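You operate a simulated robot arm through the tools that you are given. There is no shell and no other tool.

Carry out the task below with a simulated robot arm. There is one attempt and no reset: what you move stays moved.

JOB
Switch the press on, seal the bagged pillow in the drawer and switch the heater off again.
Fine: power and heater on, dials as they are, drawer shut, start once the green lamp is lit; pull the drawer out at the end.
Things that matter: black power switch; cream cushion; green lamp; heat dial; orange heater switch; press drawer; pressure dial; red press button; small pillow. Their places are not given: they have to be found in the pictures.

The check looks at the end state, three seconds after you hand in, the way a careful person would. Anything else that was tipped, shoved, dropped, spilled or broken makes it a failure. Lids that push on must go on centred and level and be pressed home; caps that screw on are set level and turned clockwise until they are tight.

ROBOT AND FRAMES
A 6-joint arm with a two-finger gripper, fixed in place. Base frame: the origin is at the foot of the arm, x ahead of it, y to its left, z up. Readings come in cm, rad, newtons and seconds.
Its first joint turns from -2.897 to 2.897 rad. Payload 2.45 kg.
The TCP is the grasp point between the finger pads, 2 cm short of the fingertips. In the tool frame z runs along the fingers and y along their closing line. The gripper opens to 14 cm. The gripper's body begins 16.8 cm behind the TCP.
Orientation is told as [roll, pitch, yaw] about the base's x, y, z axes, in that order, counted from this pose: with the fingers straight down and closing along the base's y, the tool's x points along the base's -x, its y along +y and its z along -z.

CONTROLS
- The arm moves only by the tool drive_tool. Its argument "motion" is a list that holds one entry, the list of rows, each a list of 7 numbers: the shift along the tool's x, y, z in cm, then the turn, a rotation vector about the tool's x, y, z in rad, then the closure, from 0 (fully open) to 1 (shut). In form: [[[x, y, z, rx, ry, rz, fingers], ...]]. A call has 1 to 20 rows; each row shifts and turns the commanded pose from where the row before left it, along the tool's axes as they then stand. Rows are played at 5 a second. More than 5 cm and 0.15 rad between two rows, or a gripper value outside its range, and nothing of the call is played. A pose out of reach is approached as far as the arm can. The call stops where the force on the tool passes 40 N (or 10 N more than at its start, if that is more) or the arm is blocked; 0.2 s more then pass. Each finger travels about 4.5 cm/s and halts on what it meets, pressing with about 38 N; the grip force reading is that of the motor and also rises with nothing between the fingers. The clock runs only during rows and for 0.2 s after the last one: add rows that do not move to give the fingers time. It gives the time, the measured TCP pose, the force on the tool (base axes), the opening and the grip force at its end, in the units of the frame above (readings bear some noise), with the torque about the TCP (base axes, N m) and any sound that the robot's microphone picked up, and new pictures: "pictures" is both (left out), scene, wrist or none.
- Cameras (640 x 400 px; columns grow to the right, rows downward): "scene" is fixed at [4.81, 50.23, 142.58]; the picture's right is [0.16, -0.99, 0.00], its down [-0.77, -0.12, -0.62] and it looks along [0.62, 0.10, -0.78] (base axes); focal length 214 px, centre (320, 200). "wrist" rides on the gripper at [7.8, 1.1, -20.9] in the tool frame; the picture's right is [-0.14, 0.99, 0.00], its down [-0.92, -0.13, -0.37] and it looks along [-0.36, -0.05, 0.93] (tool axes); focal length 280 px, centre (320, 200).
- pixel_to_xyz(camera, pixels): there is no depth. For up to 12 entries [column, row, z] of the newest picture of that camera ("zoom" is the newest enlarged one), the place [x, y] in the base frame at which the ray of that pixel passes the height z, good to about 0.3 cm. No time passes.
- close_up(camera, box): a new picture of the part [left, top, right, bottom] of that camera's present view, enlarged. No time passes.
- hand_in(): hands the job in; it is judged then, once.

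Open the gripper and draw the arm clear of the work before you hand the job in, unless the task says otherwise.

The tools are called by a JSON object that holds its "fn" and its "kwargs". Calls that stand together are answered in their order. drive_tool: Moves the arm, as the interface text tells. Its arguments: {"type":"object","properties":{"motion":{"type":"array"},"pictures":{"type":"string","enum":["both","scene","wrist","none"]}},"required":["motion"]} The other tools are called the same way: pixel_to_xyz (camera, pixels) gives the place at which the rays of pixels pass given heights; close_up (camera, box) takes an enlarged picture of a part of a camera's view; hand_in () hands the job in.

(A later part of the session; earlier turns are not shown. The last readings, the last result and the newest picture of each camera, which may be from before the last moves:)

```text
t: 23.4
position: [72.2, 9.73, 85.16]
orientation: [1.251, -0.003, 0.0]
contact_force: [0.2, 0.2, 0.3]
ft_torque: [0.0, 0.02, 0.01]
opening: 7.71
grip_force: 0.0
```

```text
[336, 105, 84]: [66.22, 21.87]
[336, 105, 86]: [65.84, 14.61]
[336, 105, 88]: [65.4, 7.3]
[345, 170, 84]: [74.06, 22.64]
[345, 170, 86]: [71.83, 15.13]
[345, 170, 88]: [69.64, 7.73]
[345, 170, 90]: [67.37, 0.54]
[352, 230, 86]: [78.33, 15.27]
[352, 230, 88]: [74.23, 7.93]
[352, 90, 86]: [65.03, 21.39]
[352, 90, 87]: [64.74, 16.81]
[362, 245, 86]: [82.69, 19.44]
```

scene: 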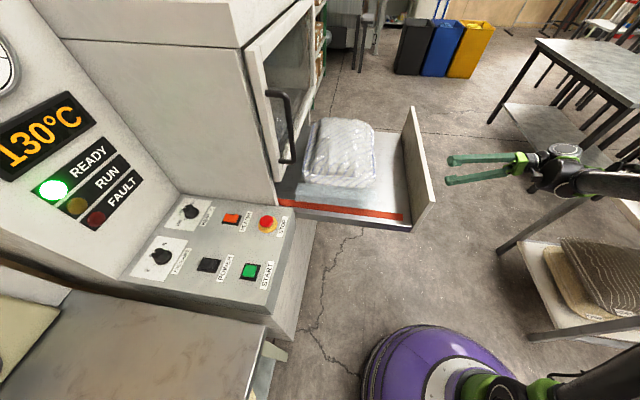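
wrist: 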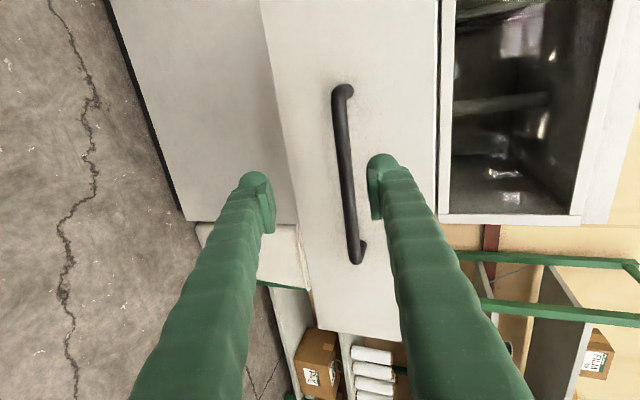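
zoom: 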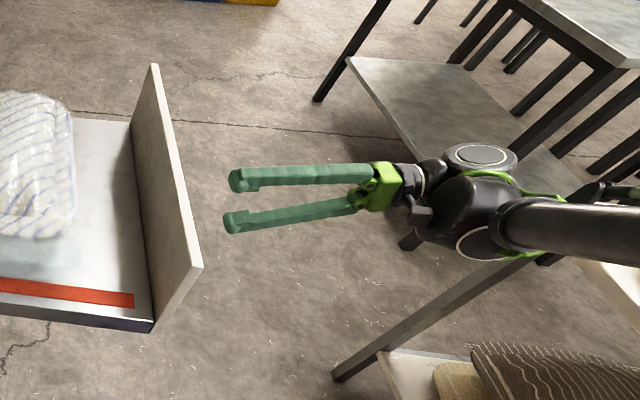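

The bar is at z≈85, y≈19.5, matching the TCP height. I advance to y≈19.4 and close on the bar.

{"fn": "drive_tool", "kwargs": {"motion": [[[0, 1.02, 3.07, 0, 0, 0, 0.45], [0, 1.02, 3.07, 0, 0, 0, 0.45], [0, 0.99, 2.97, 0, 0, 0, 0.45], [0, 0, 0, 0, 0, 0, 0.45], [0, 0, 0, 0, 0, 0, 0.8], [0, 0, 0, 0, 0, 0, 1], [0, 0, 0, 0, 0, 0, 1], [0, 0, 0, 0, 0, 0, 1], [0, 0, 0, 0, 0, 0, 1], [0, 0, 0, 0, 0, 0, 1]]]}}

{"fn": "close_up", "kwargs": {"camera": "wrist", "box": [200, 60, 440, 240]}}

```text
t: 25.4
position: [71.89, 19.41, 85.01]
orientation: [1.244, 0.002, -0.001]
contact_force: [-0.2, -3.2, -41.4]
ft_torque: [0.18, -0.38, -0.42]
opening: 1.13
grip_force: 30.0
stopped in row 9: the force on the tool passed its limit at 44 N (the readings are from after the stop); the commanded pose is now the measured one
```

scene: 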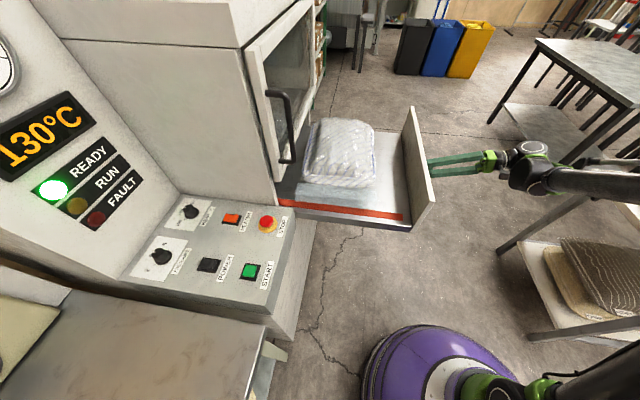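
wrist: 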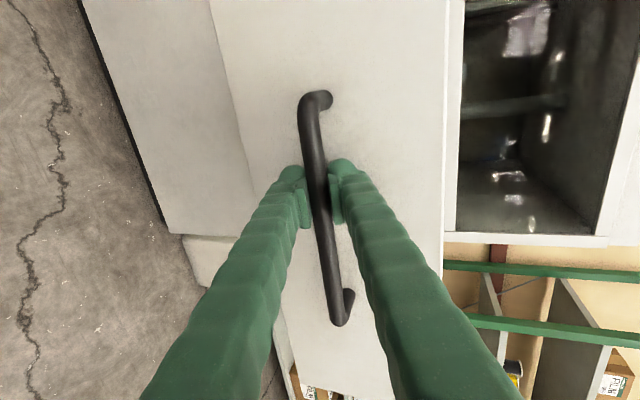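

```text
2.22 times, centred on (320, 150) of wrist
```

zoom: 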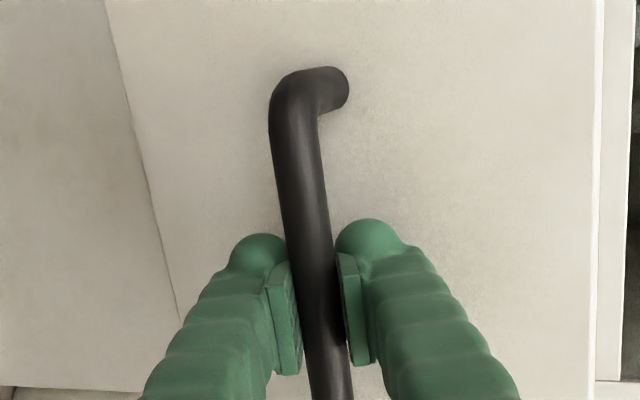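

The bar is gripped (opening 1.1) but with −41 N vertical misfit, i.e. the bar sits slightly lower than the tool. I ease the tool down in small steps.

{"fn": "drive_tool", "kwargs": {"motion": [[[0, -0.1, 0, 0, 0, 0, 1], [0, -0.1, 0, 0, 0, 0, 1], [0, 0, 0, 0, 0, 0, 1]]], "pictures": "none"}}

```text
t: 25.8
position: [71.88, 19.41, 84.85]
orientation: [1.245, 0.001, -0.001]
contact_force: [6.1, 1.0, -14.6]
ft_torque: [0.06, -0.36, -0.19]
opening: 1.09
grip_force: 37.8
stopped in row 2: the force on the tool passed its limit at 53 N (the readings are from after the stop); the commanded pose is now the measured one
```

The misfit has dropped to about 15 N. I now push the drawer in along +y at about 8–10 cm/s.

{"fn": "drive_tool", "kwargs": {"motion": [[[0, -0.04, 0, 0, 0, 0, 1], [0, 0.16, 0.474, 0, 0, 0, 1], [0, 0.32, 0.948, 0, 0, 0, 1], [0, 0.48, 1.42, 0, 0, 0, 1], [0, 0.64, 1.9, 0, 0, 0, 1], [0, 0.64, 1.9, 0, 0, 0, 1], [0, 0.64, 1.9, 0, 0, 0, 1], [0, 0.64, 1.9, 0, 0, 0, 1], [0, 0.64, 1.9, 0, 0, 0, 1], [0, 0.64, 1.9, 0, 0, 0, 1]]]}}

```text
t: 28.0
position: [71.67, 34.32, 84.85]
orientation: [1.246, -0.001, 0.0]
contact_force: [28.9, 1.8, 3.3]
ft_torque: [-0.02, -0.13, 0.36]
opening: 1.11
grip_force: 37.8
```

scene: 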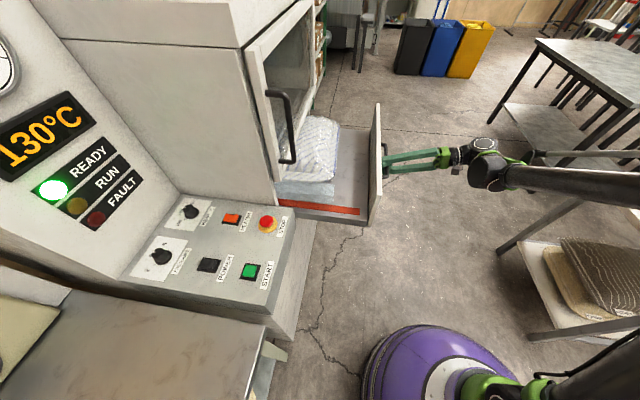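
wrist: 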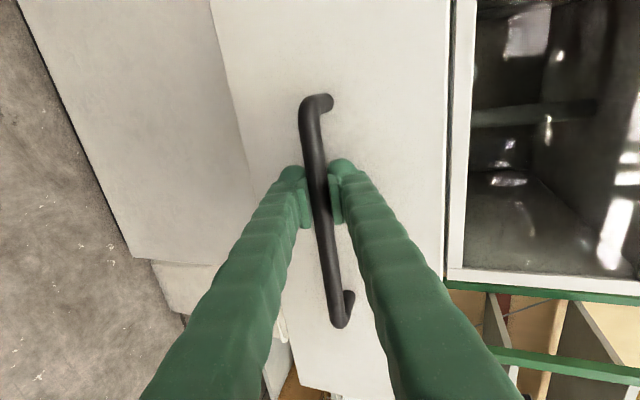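

The drawer slides in smoothly with the bag on it; a sideways +x force of 29 N has built up, so I relieve it with a small +x shift and continue to y≈54.

{"fn": "drive_tool", "kwargs": {"motion": [[[-0.12, 0, 0, 0, 0, 0, 1], [-0.05, 0.32, 0.948, 0, 0, 0, 1], [-0.03, 0.64, 1.9, 0, 0, 0, 1], [-0.03, 0.64, 1.9, 0, 0, 0, 1], [-0.03, 0.64, 1.9, 0, 0, 0, 1], [-0.03, 0.64, 1.9, 0, 0, 0, 1], [-0.03, 0.64, 1.9, 0, 0, 0, 1], [-0.03, 0.64, 1.9, 0, 0, 0, 1], [-0.03, 0.64, 1.9, 0, 0, 0, 1], [-0.03, 0.64, 1.9, 0, 0, 0, 1], [-0.03, 0.64, 1.9, 0, 0, 0, 1]]]}}

{"fn": "close_up", "kwargs": {"camera": "scene", "box": [240, 80, 440, 240]}}

```text
t: 30.4
position: [72.38, 53.88, 84.79]
orientation: [1.245, 0.001, 0.002]
contact_force: [-20.1, 2.5, -7.7]
ft_torque: [0.03, -0.16, -0.01]
opening: 1.1
grip_force: 38.2
```

scene: 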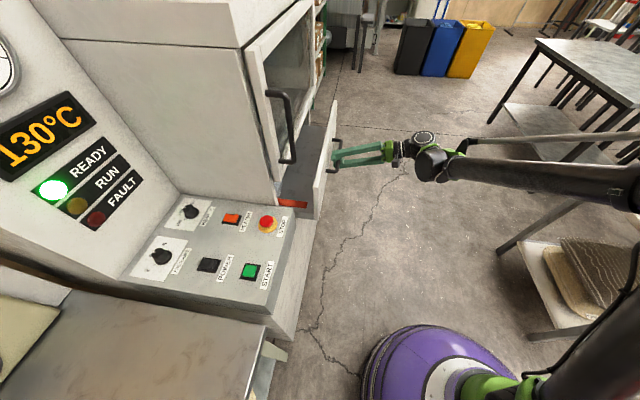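
wrist: 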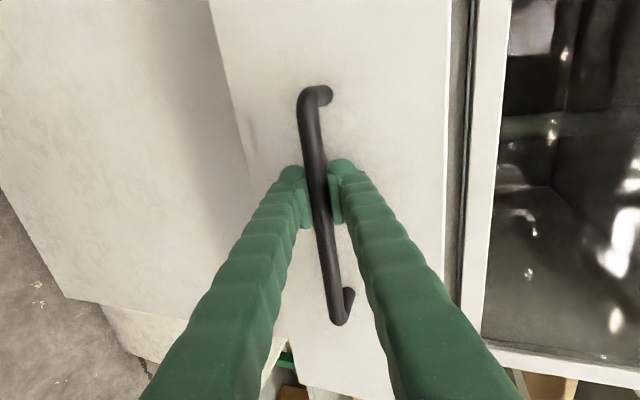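

```text
2.50 times, centred on (340, 160) of scene
```

zoom: 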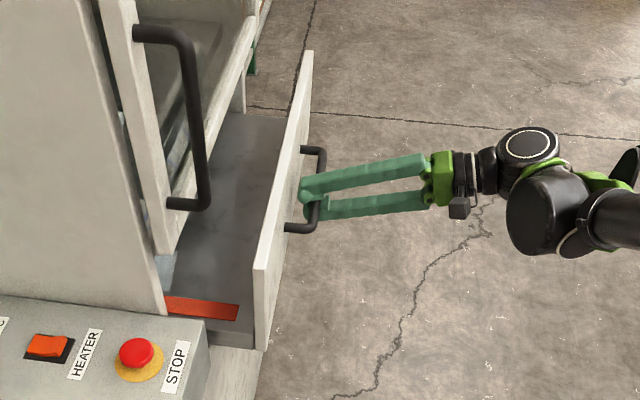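

The bag is inside and the gap is down to roughly 10 cm. I continue slowly with 1 cm steps until it stops on the cabinet.

{"fn": "drive_tool", "kwargs": {"motion": [[[0.1, 0.16, 0.474, 0, 0, 0, 1], [0, 0.38, 1.14, 0, 0, 0, 1], [0, 0.38, 1.14, 0, 0, 0, 1], [0, 0.38, 1.14, 0, 0, 0, 1], [0, 0.38, 1.14, 0, 0, 0, 1], [0, 0.38, 1.14, 0, 0, 0, 1], [0, 0.32, 0.948, 0, 0, 0, 1], [0, 0.24, 0.71, 0, 0, 0, 1], [0, 0.16, 0.474, 0, 0, 0, 1], [0, 0.16, 0.474, 0, 0, 0, 1], [0, 0.16, 0.474, 0, 0, 0, 1], [0, 0.16, 0.474, 0, 0, 0, 1]]]}}

{"fn": "close_up", "kwargs": {"camera": "scene", "box": [240, 80, 440, 240]}}

```text
t: 32.7
position: [72.34, 62.58, 84.83]
orientation: [1.242, 0.001, -0.002]
contact_force: [4.3, -19.8, -7.3]
ft_torque: [0.09, -0.24, 0.08]
opening: 1.1
grip_force: 38.0
stopped in row 11: the force on the tool passed its limit at 46 N (the readings are from after the stop); the commanded pose is now the measured one
```

scene: 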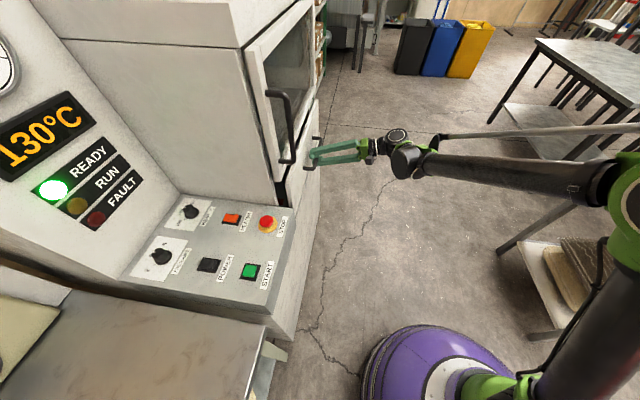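
wrist: 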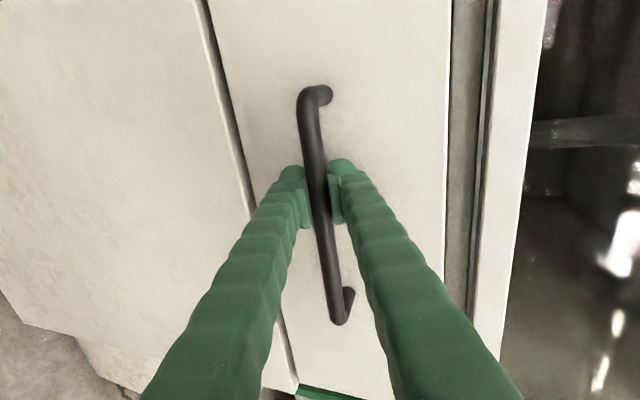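

```text
2.50 times, centred on (340, 160) of scene
```

zoom: 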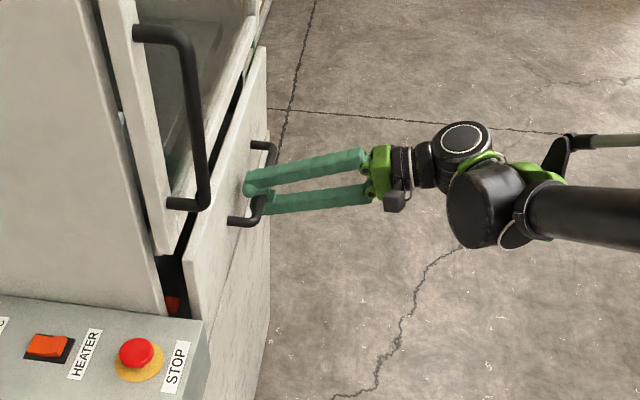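

It met resistance at y=62.6 (about −20 N), but the scene zoom still shows a slit at (170,280) between plate and cabinet. I push a little more to see whether it is the end stop.

{"fn": "drive_tool", "kwargs": {"motion": [[[0, 0.08, 0.237, 0, 0, 0, 1], [0, 0.08, 0.237, 0, 0, 0, 1], [0, 0.08, 0.237, 0, 0, 0, 1], [0, 0.08, 0.237, 0, 0, 0, 1], [0, 0.08, 0.237, 0, 0, 0, 1], [0, 0.08, 0.237, 0, 0, 0, 1]]]}}

{"fn": "close_up", "kwargs": {"camera": "wrist", "box": [180, 0, 600, 260]}}

{"fn": "close_up", "kwargs": {"camera": "scene", "box": [260, 130, 340, 230]}}

```text
t: 33.2
position: [72.22, 62.87, 84.85]
orientation: [1.24, -0.002, -0.001]
contact_force: [9.2, -29.7, -7.1]
ft_torque: [0.11, -0.07, 0.04]
opening: 1.09
grip_force: 38.0
stopped in row 2: the force on the tool passed its limit at 43 N (the readings are from after the stop); the commanded pose is now the measured one
```

scene: 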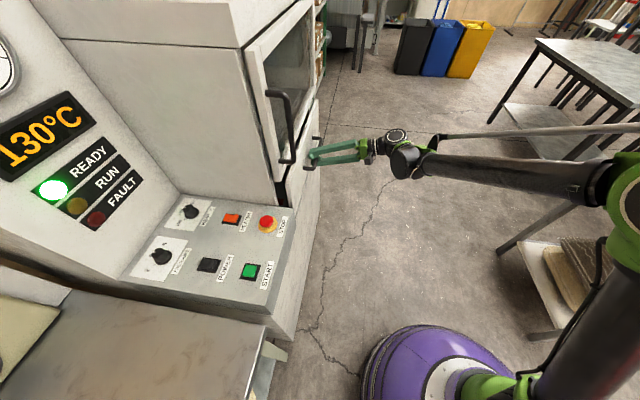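
wrist: 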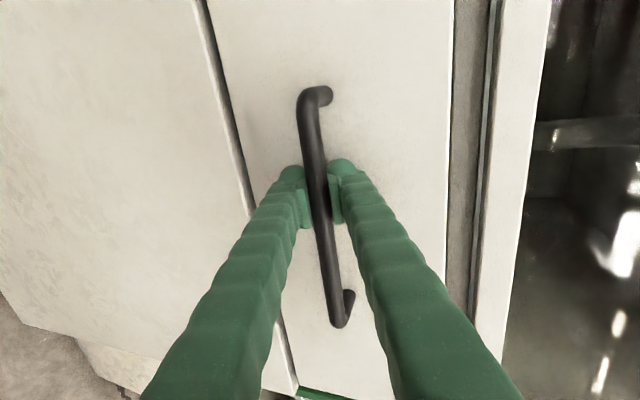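

```text
1.52 times, centred on (390, 130) of wrist
```

zoom: 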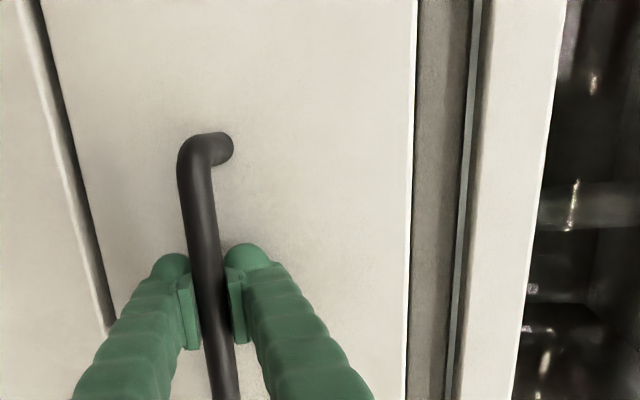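

```text
4.00 times, centred on (300, 180) of scene
```

zoom: 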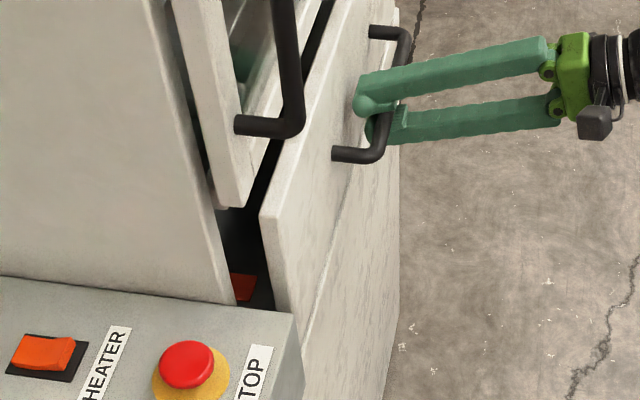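

The plate's outer face now looks flush with the lower body, but it may still be creeping (62.58→62.87). I push once more to tell a hard stop from a soft one.

{"fn": "drive_tool", "kwargs": {"motion": [[[0, 0.05, 0.14, 0, 0, 0, 1], [0, 0.05, 0.14, 0, 0, 0, 1], [0, 0.05, 0.14, 0, 0, 0, 1], [0, 0.05, 0.14, 0, 0, 0, 1], [0, 0.05, 0.14, 0, 0, 0, 1], [0, 0.05, 0.14, 0, 0, 0, 1]]], "pictures": "none"}}

```text
t: 33.7
position: [72.14, 63.09, 84.63]
orientation: [1.238, -0.002, -0.002]
contact_force: [9.0, -23.5, -7.0]
ft_torque: [0.11, -0.19, -0.33]
opening: 1.04
grip_force: 37.4
stopped in row 2: the force on the tool passed its limit at 43 N (the readings are from after the stop); the commanded pose is now the measured one
```

It crept only 0.2 cm at over 40 N, which could be grip compliance. I measure the cabinet front edge and the plate's inner edge in the scene picture: corner (278.8,205.8) and plate top corner (285,183).

{"fn": "close_up", "kwargs": {"camera": "scene", "box": [260, 170, 310, 220]}}

{"fn": "pixel_to_xyz", "kwargs": {"camera": "scene", "pixels": [[278.75, 205.75, 85], [278.75, 205.75, 84], [285, 183.25, 94.3], [288.8, 183.25, 94.3], [295, 210, 85], [281, 200, 80], [314, 80, 95], [311, 85, 94.3]]}}

{"fn": "pixel_to_xyz", "kwargs": {"camera": "wrist", "pixels": [[450, 100, 94.3], [455, 100, 96], [455, 100, 95], [492, 100, 96], [500, 100, 97], [205, 10, 78], [205, 10, 76], [205, 10, 74]]}}

```text
8.00 times, centred on (285, 195) of scene
```

zoom: 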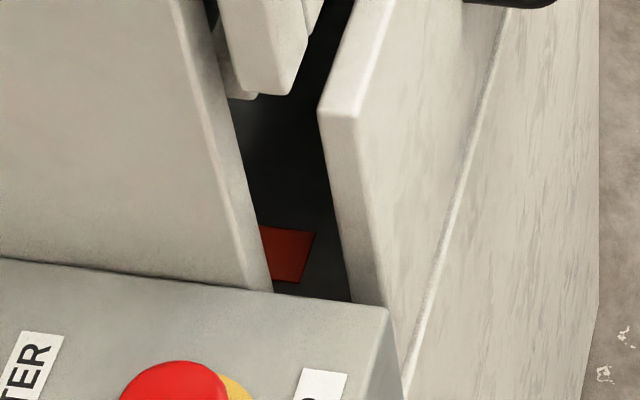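

```text
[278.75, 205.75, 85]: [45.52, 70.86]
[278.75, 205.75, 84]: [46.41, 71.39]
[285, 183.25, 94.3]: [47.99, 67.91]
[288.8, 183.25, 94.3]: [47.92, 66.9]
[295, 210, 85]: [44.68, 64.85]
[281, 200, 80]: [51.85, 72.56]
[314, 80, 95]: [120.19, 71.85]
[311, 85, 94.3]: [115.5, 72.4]
```

```text
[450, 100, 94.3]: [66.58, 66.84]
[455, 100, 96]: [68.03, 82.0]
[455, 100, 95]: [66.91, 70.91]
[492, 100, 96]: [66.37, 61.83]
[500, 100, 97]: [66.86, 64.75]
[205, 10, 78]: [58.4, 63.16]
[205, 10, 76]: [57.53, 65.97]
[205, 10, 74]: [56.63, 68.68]
```

The plate's inner face is at y≈68 and the cabinet's side-wall edge at ≈70.9, so there is a ≈3 cm slit. I compare the grip on the bar with the first grip picture to see whether fingers slipped.

{"fn": "close_up", "kwargs": {"camera": "wrist", "box": [200, 60, 440, 240]}}

{"fn": "close_up", "kwargs": {"camera": "scene", "box": [270, 120, 350, 180]}}

```text
2.22 times, centred on (320, 150) of wrist
```

zoom: 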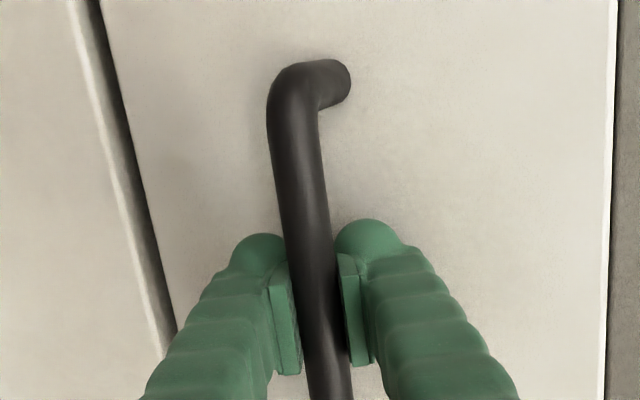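

```text
6.67 times, centred on (310, 150) of scene
```

zoom: 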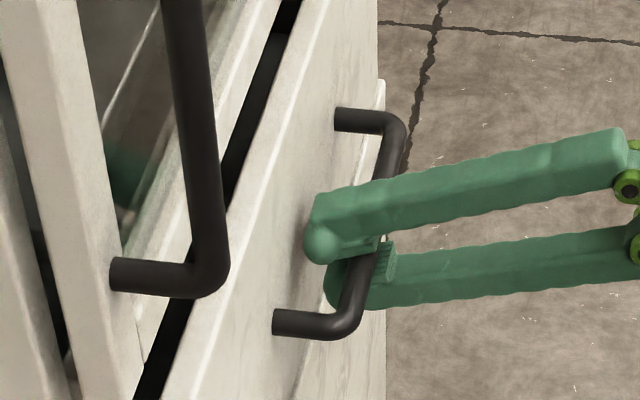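

The handle sits slightly deeper in the fingers than at first (bend now a bit larger), so the fingers slipped on the bar and the drawer seems at its stop. To be sure, I release, go above the bar and press the plate itself with closed fingertips at z≈90.

{"fn": "drive_tool", "kwargs": {"motion": [[[0, 0, 0, 0, 0, 0, 0.8], [0, 0, 0, 0, 0, 0, 0.5], [0, 0, 0, 0, 0, 0, 0.45], [0, 0, 0, 0, 0, 0, 0.45], [0, -1.0, -2.9, 0, 0, 0, 0.45], [0, -1.0, -2.9, 0, 0, 0, 0.45], [0, -0.7, -1.9, 0, 0, 0, 0.45], [0, 2.5, -0.85, 0, 0, 0, 0.7], [0, 2.5, -0.85, 0, 0, 0, 1], [0, 0, 0, 0, 0, 0, 1], [0, 0, 0, 0, 0, 0, 1], [0, 0, 0, 0, 0, 0, 1]]]}}

{"fn": "close_up", "kwargs": {"camera": "scene", "box": [250, 100, 370, 220]}}

```text
t: 36.3
position: [72.0, 55.15, 89.94]
orientation: [1.24, -0.002, 0.002]
contact_force: [0.2, 0.3, -0.1]
ft_torque: [-0.02, -0.03, -0.02]
opening: 0.0
grip_force: 21.7
```

scene: 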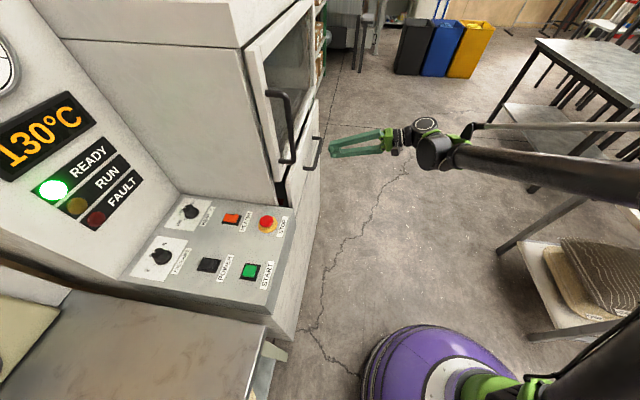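
wrist: 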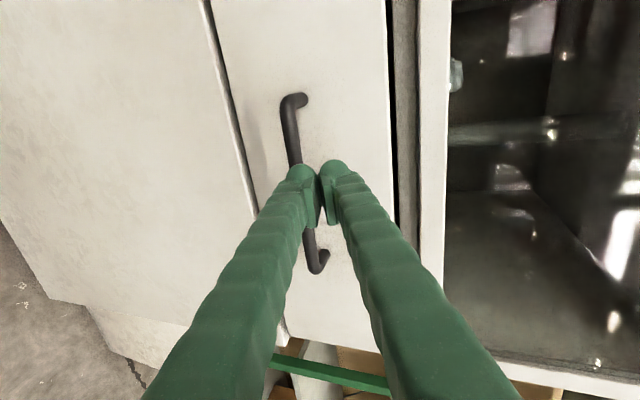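

```text
3.33 times, centred on (310, 160) of scene
```

zoom: 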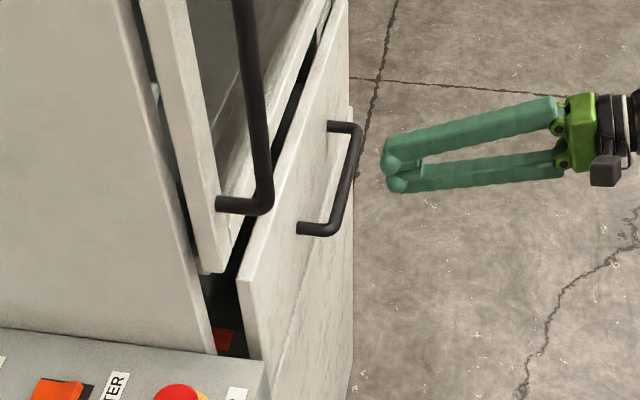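

The grip is released and nothing moved. I now press the plate: quick approach to y≈64, then small steps.

{"fn": "drive_tool", "kwargs": {"motion": [[[0, 0.58, 1.7, 0, 0, 0, 1], [0, 0.58, 1.7, 0, 0, 0, 1], [0, 0.58, 1.7, 0, 0, 0, 1], [0, 0.58, 1.7, 0, 0, 0, 1], [0, 0.3, 0.95, 0, 0, 0, 1], [0, 0.13, 0.38, 0, 0, 0, 1], [0, 0.13, 0.38, 0, 0, 0, 1], [0, 0.13, 0.38, 0, 0, 0, 1], [0, 0.13, 0.38, 0, 0, 0, 1], [0, 0.13, 0.38, 0, 0, 0, 1], [0, 0.13, 0.38, 0, 0, 0, 1], [0, 0.13, 0.38, 0, 0, 0, 1], [0, 0.13, 0.38, 0, 0, 0, 1], [0, 0.13, 0.38, 0, 0, 0, 1], [0, 0.13, 0.38, 0, 0, 0, 1]]]}}

{"fn": "close_up", "kwargs": {"camera": "scene", "box": [250, 100, 370, 220]}}

```text
t: 38.2
position: [72.07, 64.01, 89.81]
orientation: [1.238, -0.002, -0.002]
contact_force: [-2.1, -37.7, 6.3]
ft_torque: [0.32, 0.19, 0.08]
opening: 0.01
grip_force: 29.4
stopped in row 9: the force on the tool passed its limit at 51 N (the readings are from after the stop); the commanded pose is now the measured one
```

scene: 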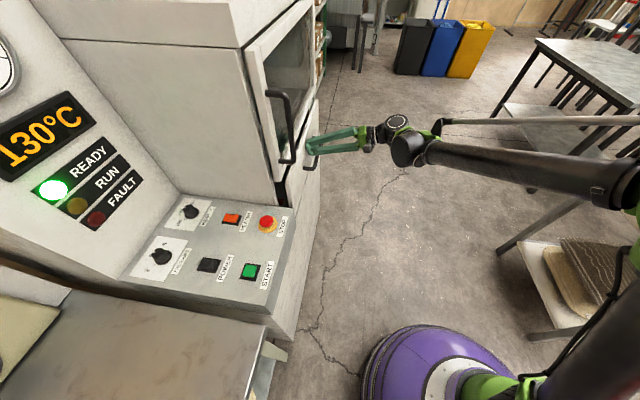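
wrist: 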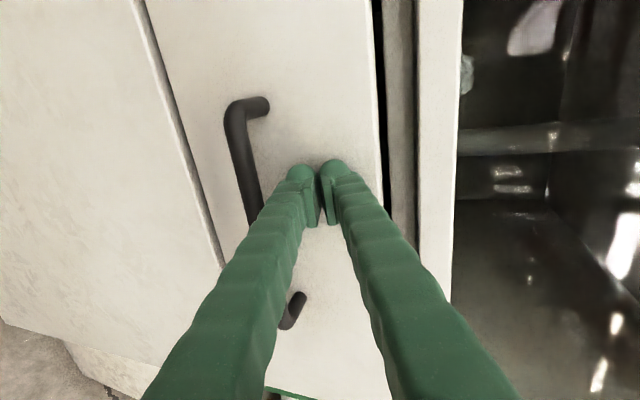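

```text
3.33 times, centred on (310, 160) of scene
```

zoom: 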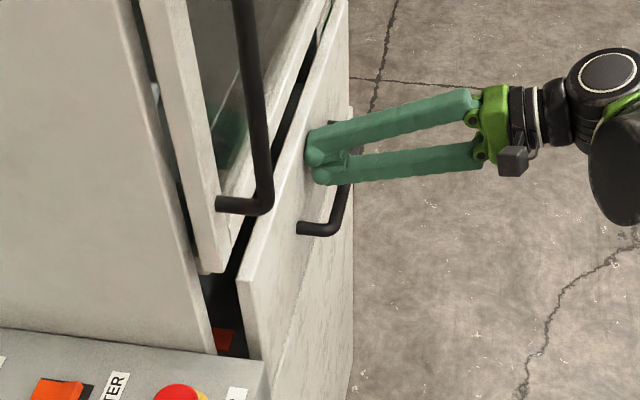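

The plate did not move under about 50 N, so the drawer is home at its stop. I now back off, turn the tool upright and rise before travelling to the START button.

{"fn": "drive_tool", "kwargs": {"motion": [[[0, -1.31, -3.78, 0, 0, 0, 1], [0, -1.31, -3.78, 0, 0, 0, 1], [0, -1.31, -3.78, 0, 0, 0, 1], [0, -1.31, -3.78, 0, 0, 0, 1], [0, -1.31, -3.78, 0, 0, 0, 1], [0, 0, 0, 0.1376, 0, 0, 1], [0, 0, 0, 0.1376, 0, 0, 1], [0, 0, 0, 0.1376, 0, 0, 1], [0, 0, 0, 0.1376, 0, 0, 1], [0, 0, 0, 0.1376, 0, 0, 1], [0, 0, 0, 0.1376, 0, 0, 1], [0, 0, 0, 0.1376, 0, 0, 1], [0, 0, 0, 0.1376, 0, 0, 1], [0, 0, 0, 0.1376, 0, 0, 1], [0, 0, -4, 0, 0, 0, 1], [0, 0, -4, 0, 0, 0, 1], [0, 0, -4, 0, 0, 0, 1], [0, 0, -4, 0, 0, 0, 1], [0, 0, 0, 0, 0, 0, 1]]], "pictures": "scene"}}

```text
t: 42.2
position: [72.13, 44.22, 105.43]
orientation: [0.001, -0.003, -0.001]
contact_force: [0.0, -0.3, -0.7]
ft_torque: [-0.02, 0.02, 0.0]
opening: 0.02
grip_force: 29.8
```

scene: 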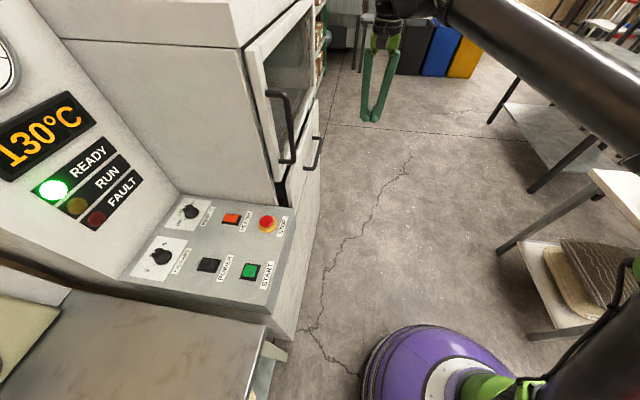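

Drawer is shut, READY lit at 130 °C. I travel around the cabinet corner to above START at about (22.4, 71.7).

{"fn": "drive_tool", "kwargs": {"motion": [[[4.44, 0.3, 0, 0, 0, 0, 1], [4.44, 0.3, 0, 0, 0, 0, 1], [4.44, 0.3, 0, 0, 0, 0, 1], [4.44, 0.3, 0, 0, 0, 0, 1], [4.44, 0.3, 0, 0, 0, 0, 1], [4.44, 0.3, 0, 0, 0, 0, 1], [4.44, 0.3, 0, 0, 0, 0, 1], [4.44, 0.3, 0, 0, 0, 0, 1], [4.44, 0.3, 0, 0, 0, 0, 1], [1.62, 4.1, 0, 0, 0, 0, 1], [1.62, 4.1, 0, 0, 0, 0, 1], [1.62, 4.1, 0, 0, 0, 0, 1], [1.62, 4.1, 0, 0, 0, 0, 1], [1.62, 4.1, 0, 0, 0, 0, 1], [1.62, 4.1, 1, 0, 0, 0, 1], [0, 0, 3, 0, 0, 0, 1], [0, 0, 3, 0, 0, 0, 1], [0, 0, 0, 0, 0, 0, 1]]]}}

{"fn": "close_up", "kwargs": {"camera": "wrist", "box": [220, 60, 460, 210]}}

```text
t: 46.0
position: [21.98, 71.66, 98.48]
orientation: [0.001, -0.002, -0.001]
contact_force: [0.1, 0.0, -0.2]
ft_torque: [-0.03, -0.01, -0.02]
opening: 0.0
grip_force: 29.8
```

scene: 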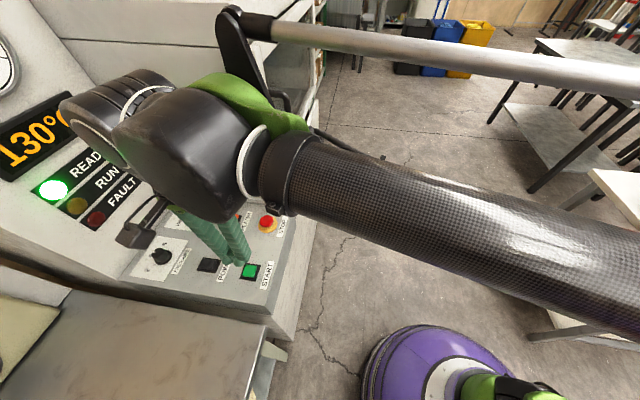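
wrist: 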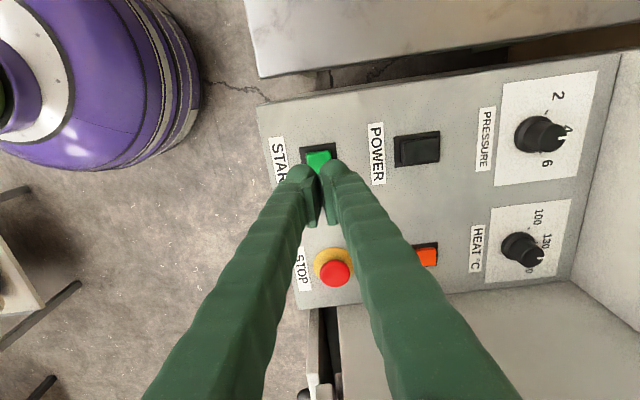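

```text
2.67 times, centred on (340, 135) of wrist
```

zoom: 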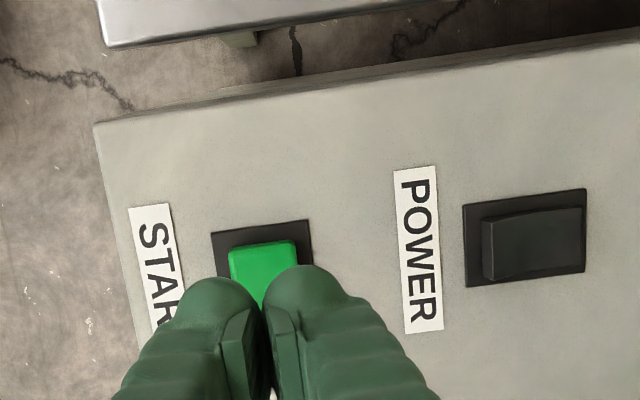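

START is just ahead of the fingertips. I compute the exact centre of its base and cap from this view.

{"fn": "pixel_to_xyz", "kwargs": {"camera": "wrist", "pixels": [[299.5, 148, 85], [335.5, 142.5, 85], [305.5, 153, 87], [331.4, 150, 87]]}}

```text
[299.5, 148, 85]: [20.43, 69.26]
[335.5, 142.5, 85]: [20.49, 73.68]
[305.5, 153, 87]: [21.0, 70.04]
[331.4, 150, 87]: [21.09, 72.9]
```

The cap is centred at about (22.5, 71.5). I shift so one fingertip is over it and press downward slowly.

{"fn": "drive_tool", "kwargs": {"motion": [[[-0.5, 1.0, 0, 0, 0, 0, 1], [0, 0, 3.5, 0, 0, 0, 1], [0, 0, 3.5, 0, 0, 0, 1], [0, 0, 1, 0, 0, 0, 1], [0, 0, 0.4, 0, 0, 0, 1], [0, 0, 0.4, 0, 0, 0, 1], [0, 0, 0.4, 0, 0, 0, 1], [0, 0, 0.4, 0, 0, 0, 1]]]}}

{"fn": "close_up", "kwargs": {"camera": "scene", "box": [0, 80, 320, 300]}}

```text
t: 47.8
position: [22.82, 72.6, 89.0]
orientation: [-0.001, -0.002, 0.0]
contact_force: [0.1, -0.5, 1.2]
ft_torque: [0.01, 0.02, 0.02]
opening: 0.0
grip_force: 29.3
```

scene: 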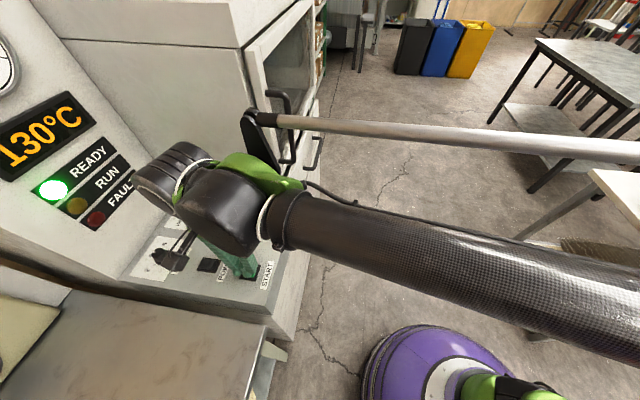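
wrist: 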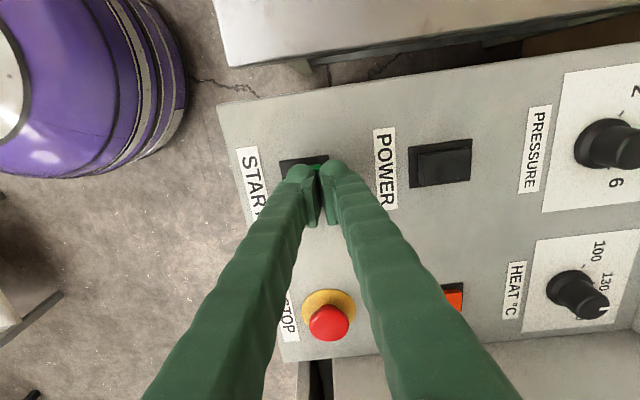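

```text
1.82 times, centred on (160, 190) of scene
```

zoom: 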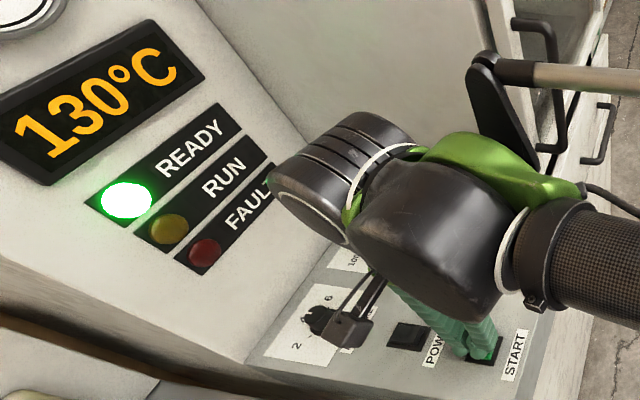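

The tip is at the cap (1.2 N) and the RUN lamp is still dark. I press on in 0.2 cm steps.

{"fn": "drive_tool", "kwargs": {"motion": [[[0, 0, 0.2, 0, 0, 0, 1], [0, 0, 0.2, 0, 0, 0, 1], [0, 0, 0.2, 0, 0, 0, 1]]]}}

```text
t: 48.6
position: [22.8, 72.61, 88.53]
orientation: [-0.001, -0.002, 0.0]
contact_force: [-0.5, -3.3, 11.6]
ft_torque: [-0.14, 0.03, -0.02]
opening: 0.01
grip_force: 29.0
heard: click
```

scene: 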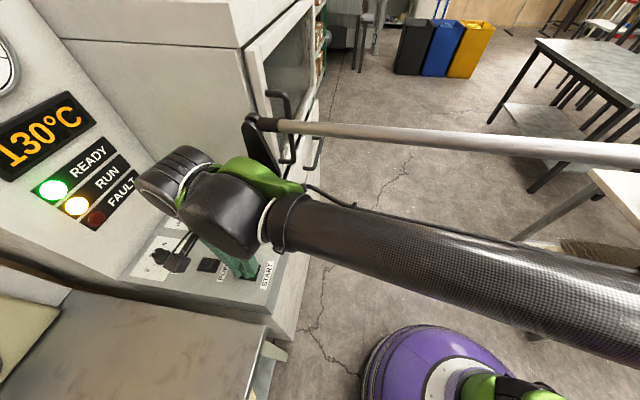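
wrist: 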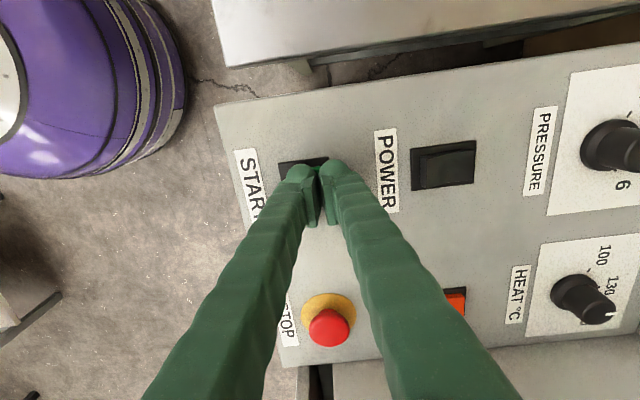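

A click was heard and the RUN lamp is lit. I rise off the button and wait for the run to finish.

{"fn": "drive_tool", "kwargs": {"motion": [[[0, 0, -3, 0, 0, 0, 1], [0, 0, -4, 0, 0, 0, 1], [0, 0, -4, 0, 0, 0, 1], [0, 0, 0, 0, 0, 0, 1], [0, 0, 0, 0, 0, 0, 1], [0, 0, 0, 0, 0, 0, 1], [0, 0, 0, 0, 0, 0, 1], [0, 0, 0, 0, 0, 0, 1], [0, 0, 0, 0, 0, 0, 1], [0, 0, 0, 0, 0, 0, 1], [0, 0, 0, 0, 0, 0, 1], [0, 0, 0, 0, 0, 0, 1], [0, 0, 0, 0, 0, 0, 1], [0, 0, 0, 0, 0, 0, 1], [0, 0, 0, 0, 0, 0, 1], [0, 0, 0, 0, 0, 0, 1], [0, 0, 0, 0, 0, 0, 1]]], "pictures": "scene"}}

{"fn": "close_up", "kwargs": {"camera": "scene", "box": [0, 80, 320, 300]}}

```text
t: 52.2
position: [22.72, 72.65, 99.51]
orientation: [0.0, -0.003, 0.001]
contact_force: [0.4, 0.0, -0.5]
ft_torque: [-0.01, -0.03, -0.02]
opening: 0.01
grip_force: 29.2
```

scene: 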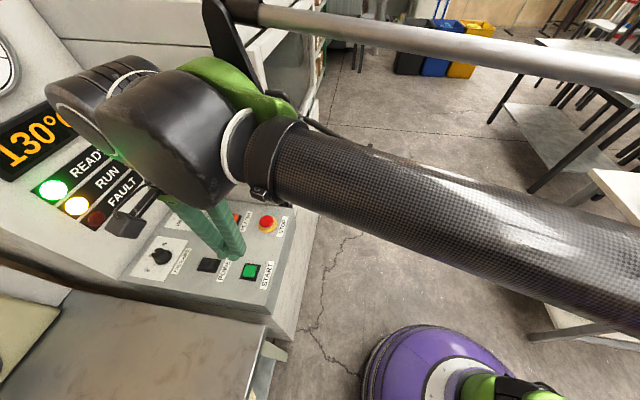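

```text
1.82 times, centred on (160, 190) of scene
```

zoom: 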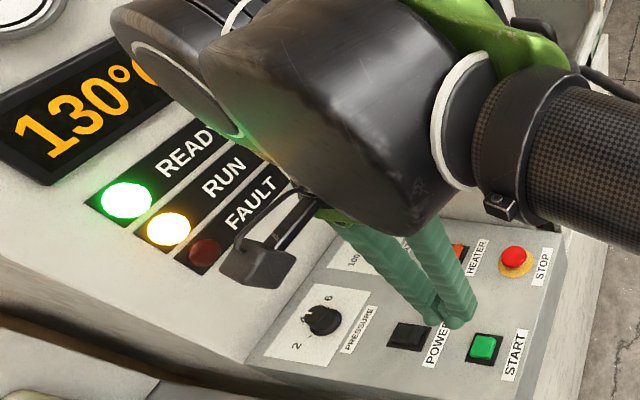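

RUN is still lit. While waiting I go above the heater rocker's −y end (≈(37.6, 79.9)), which is the raised half now.

{"fn": "drive_tool", "kwargs": {"motion": [[[0, 0, 0, 0, -0.1, 0, 1], [0, 0, 0, 0, -0.1, 0, 1], [-3.65, 1.81, 0.74, 0, 0, 0, 1], [-3.65, 1.81, 0.74, 0, 0, 0, 1], [-3.65, 1.81, 0.74, 0, 0, 0, 1], [-3.65, 1.81, 0.74, 0, 0, 0, 1], [0, 0, 0, 0, 0, 0, 1], [0, 0, 0, 0, 0, 0, 1], [0, 0, 0, 0, 0, 0, 1], [0, 0, 0, 0, 0, 0, 1], [0, 0, 0, 0, 0, 0, 1], [0, 0, 0, 0, 0, 0, 1], [0, 0, 0, 0, 0, 0, 1], [0, 0, 0, 0, 0, 0, 1]]]}}

{"fn": "close_up", "kwargs": {"camera": "scene", "box": [0, 80, 320, 300]}}

{"fn": "close_up", "kwargs": {"camera": "wrist", "box": [220, 60, 460, 210]}}

```text
t: 55.2
position: [37.96, 80.12, 99.37]
orientation: [0.0, -0.203, -0.001]
contact_force: [-0.4, -0.2, 0.1]
ft_torque: [-0.01, 0.0, 0.0]
opening: 0.02
grip_force: 29.4
```

scene: 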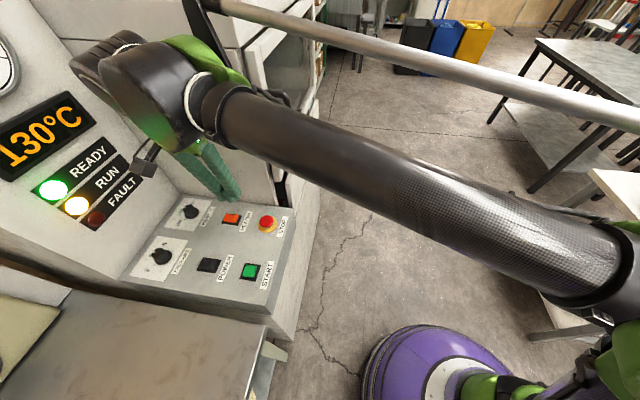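
wrist: 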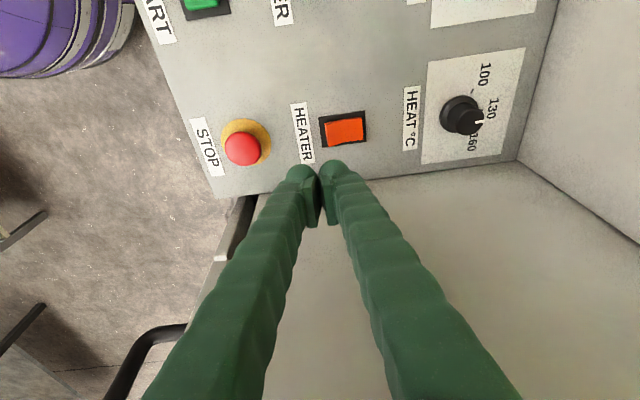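

```text
1.82 times, centred on (160, 190) of scene
```

zoom: 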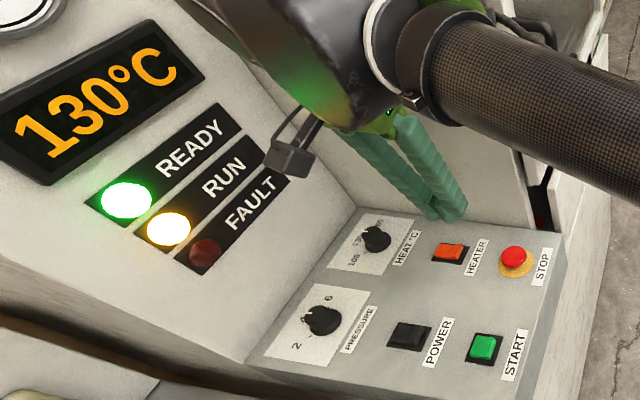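

```text
2.67 times, centred on (340, 135) of wrist
```

zoom: 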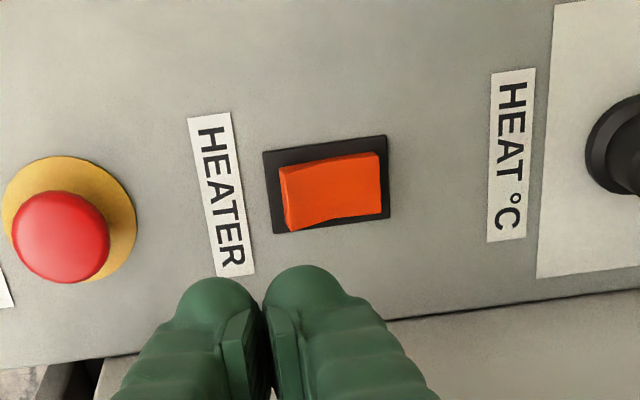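

RUN remains lit; the heater rocker now shows its −y end raised. I wait longer.

{"fn": "drive_tool", "kwargs": {"motion": [[[0, 0, 0, 0, 0, 0, 1], [0, 0, 0, 0, 0, 0, 1], [0, 0, 0, 0, 0, 0, 1], [0, 0, 0, 0, 0, 0, 1], [0, 0, 0, 0, 0, 0, 1], [0, 0, 0, 0, 0, 0, 1], [0, 0, 0, 0, 0, 0, 1], [0, 0, 0, 0, 0, 0, 1], [0, 0, 0, 0, 0, 0, 1], [0, 0, 0, 0, 0, 0, 1], [0, 0, 0, 0, 0, 0, 1], [0, 0, 0, 0, 0, 0, 1], [0, 0, 0, 0, 0, 0, 1], [0, 0, 0, 0, 0, 0, 1], [0, 0, 0, 0, 0, 0, 1], [0, 0, 0, 0, 0, 0, 1], [0, 0, 0, 0, 0, 0, 1], [0, 0, 0, 0, 0, 0, 1], [0, 0, 0, 0, 0, 0, 1], [0, 0, 0, 0, 0, 0, 1]]], "pictures": "scene"}}

```text
t: 59.4
position: [37.87, 80.05, 99.39]
orientation: [0.001, -0.202, 0.0]
contact_force: [-1.1, -0.8, 0.6]
ft_torque: [-0.02, -0.02, -0.01]
opening: 0.0
grip_force: 29.5
```

scene: 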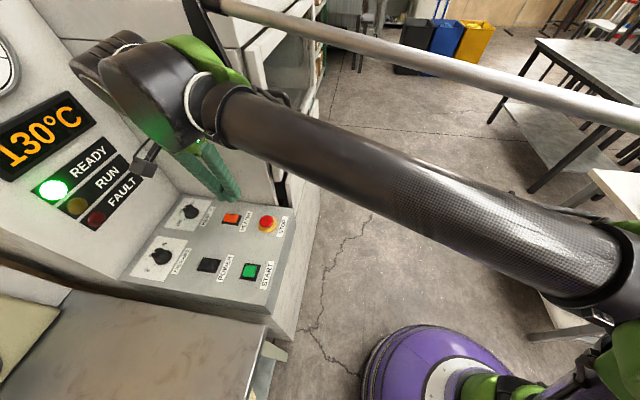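

RUN has gone out with no fault, so the seal cycle is finished. Now I press the −y end of the heater rocker.

{"fn": "drive_tool", "kwargs": {"motion": [[[0.6, -0.15, 2.94, 0, 0, 0, 1], [0.6, 0, 2.94, 0, 0, 0, 1], [0.6, 0, 2.94, 0, 0, 0, 1], [0, 0, 0, 0, 0, 0, 1], [0.08, 0, 0.392, 0, 0, 0, 1], [0.08, 0, 0.392, 0, 0, 0, 1], [0.08, 0, 0.392, 0, 0, 0, 1], [0.08, 0, 0.392, 0, 0, 0, 1], [0, 0, 0, 0, 0, 0, 1]]]}}

{"fn": "close_up", "kwargs": {"camera": "scene", "box": [0, 80, 320, 300]}}

{"fn": "close_up", "kwargs": {"camera": "wrist", "box": [220, 60, 460, 210]}}

```text
t: 61.4
position: [37.74, 79.7, 89.03]
orientation: [0.0, -0.203, 0.003]
contact_force: [1.0, 0.2, 6.1]
ft_torque: [0.1, 0.06, -0.04]
opening: 0.02
grip_force: 29.4
```

scene: 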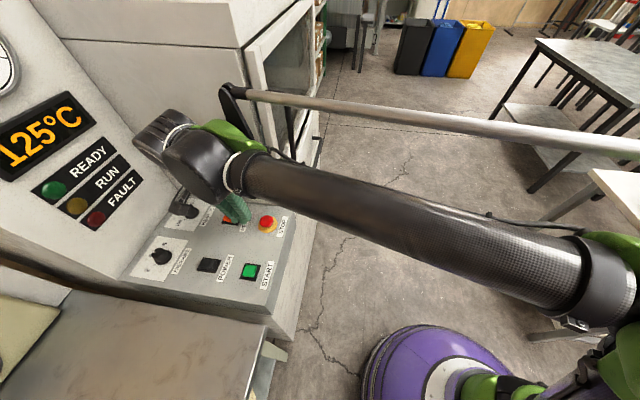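
wrist: 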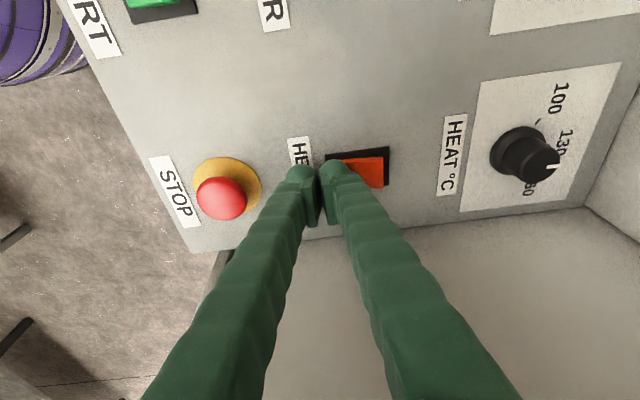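

```text
1.82 times, centred on (160, 190) of scene
```

zoom: 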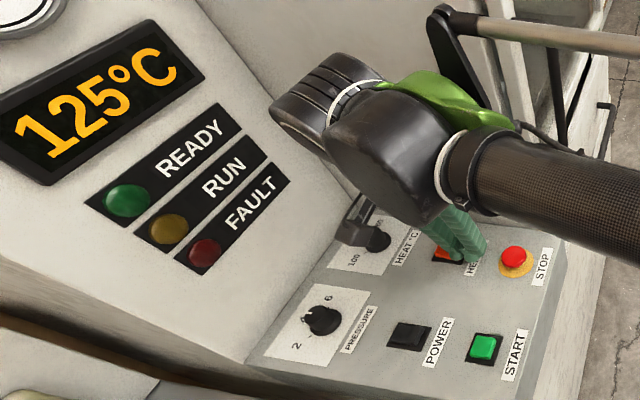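

```text
2.67 times, centred on (340, 135) of wrist
```

zoom: 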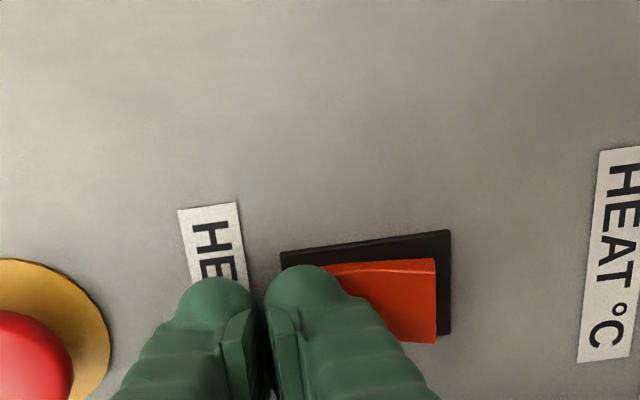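

The temperature has begun falling (125 °C), so the heater is off; power stays on. I rise, straighten and travel back round to the drawer side.

{"fn": "drive_tool", "kwargs": {"motion": [[[-0.8, 0, -3.92, 0, 0, 0, 1], [-0.8, 0, -3.92, 0, 0, 0, 1], [-0.8, 0, -3.92, 0, 0, 0, 1], [-0.8, 0, -3.92, 0, 0, 0, 1], [0, 0, 0, 0, 0.1, 0, 1], [0, 0, 0, 0, 0.1, 0, 1], [0.82, -4.67, 0, 0, 0, 0, 1], [0.82, -4.67, 0, 0, 0, 0, 1], [0.82, -4.67, 0, 0, 0, 0, 1], [0.82, -4.67, 0, 0, 0, 0, 1], [0.82, -4.67, 0, 0, 0, 0, 1], [0.82, -4.67, 0, 0, 0, 0, 1], [0.82, -4.67, 0, 0, 0, 0, 1], [-4.6, -0.6, 0, 0, 0, 0, 1], [-4.6, -0.6, 0, 0, 0, 0, 1], [-4.6, -0.6, 0, 0, 0, 0, 1], [-4.6, -0.6, 0, 0, 0, 0, 1], [-4.6, -0.6, 0, 0, 0, 0, 1], [-4.6, -0.6, 0, 0, 0, 0, 1], [0, 0, 0, 0, 0, 0, 1]]], "pictures": "scene"}}

{"fn": "close_up", "kwargs": {"camera": "scene", "box": [130, 180, 310, 300]}}

```text
t: 65.6
position: [59.56, 43.57, 104.99]
orientation: [0.0, -0.002, 0.001]
contact_force: [0.0, -0.5, 0.2]
ft_torque: [0.01, 0.01, -0.04]
opening: 0.0
grip_force: 29.9
```

scene: 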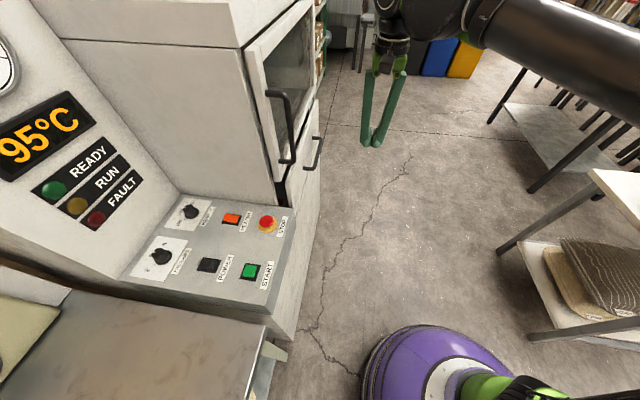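

```text
3.33 times, centred on (220, 240) of scene
```

zoom: 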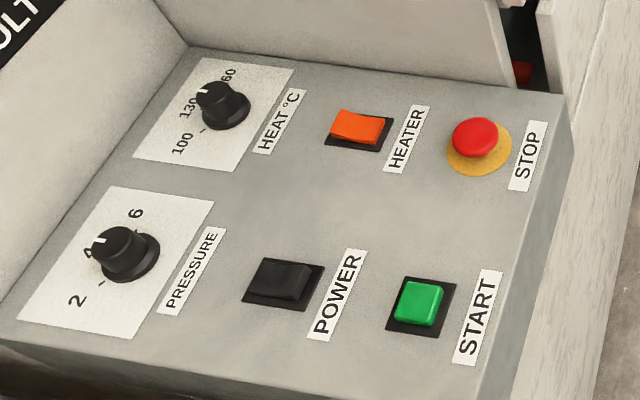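

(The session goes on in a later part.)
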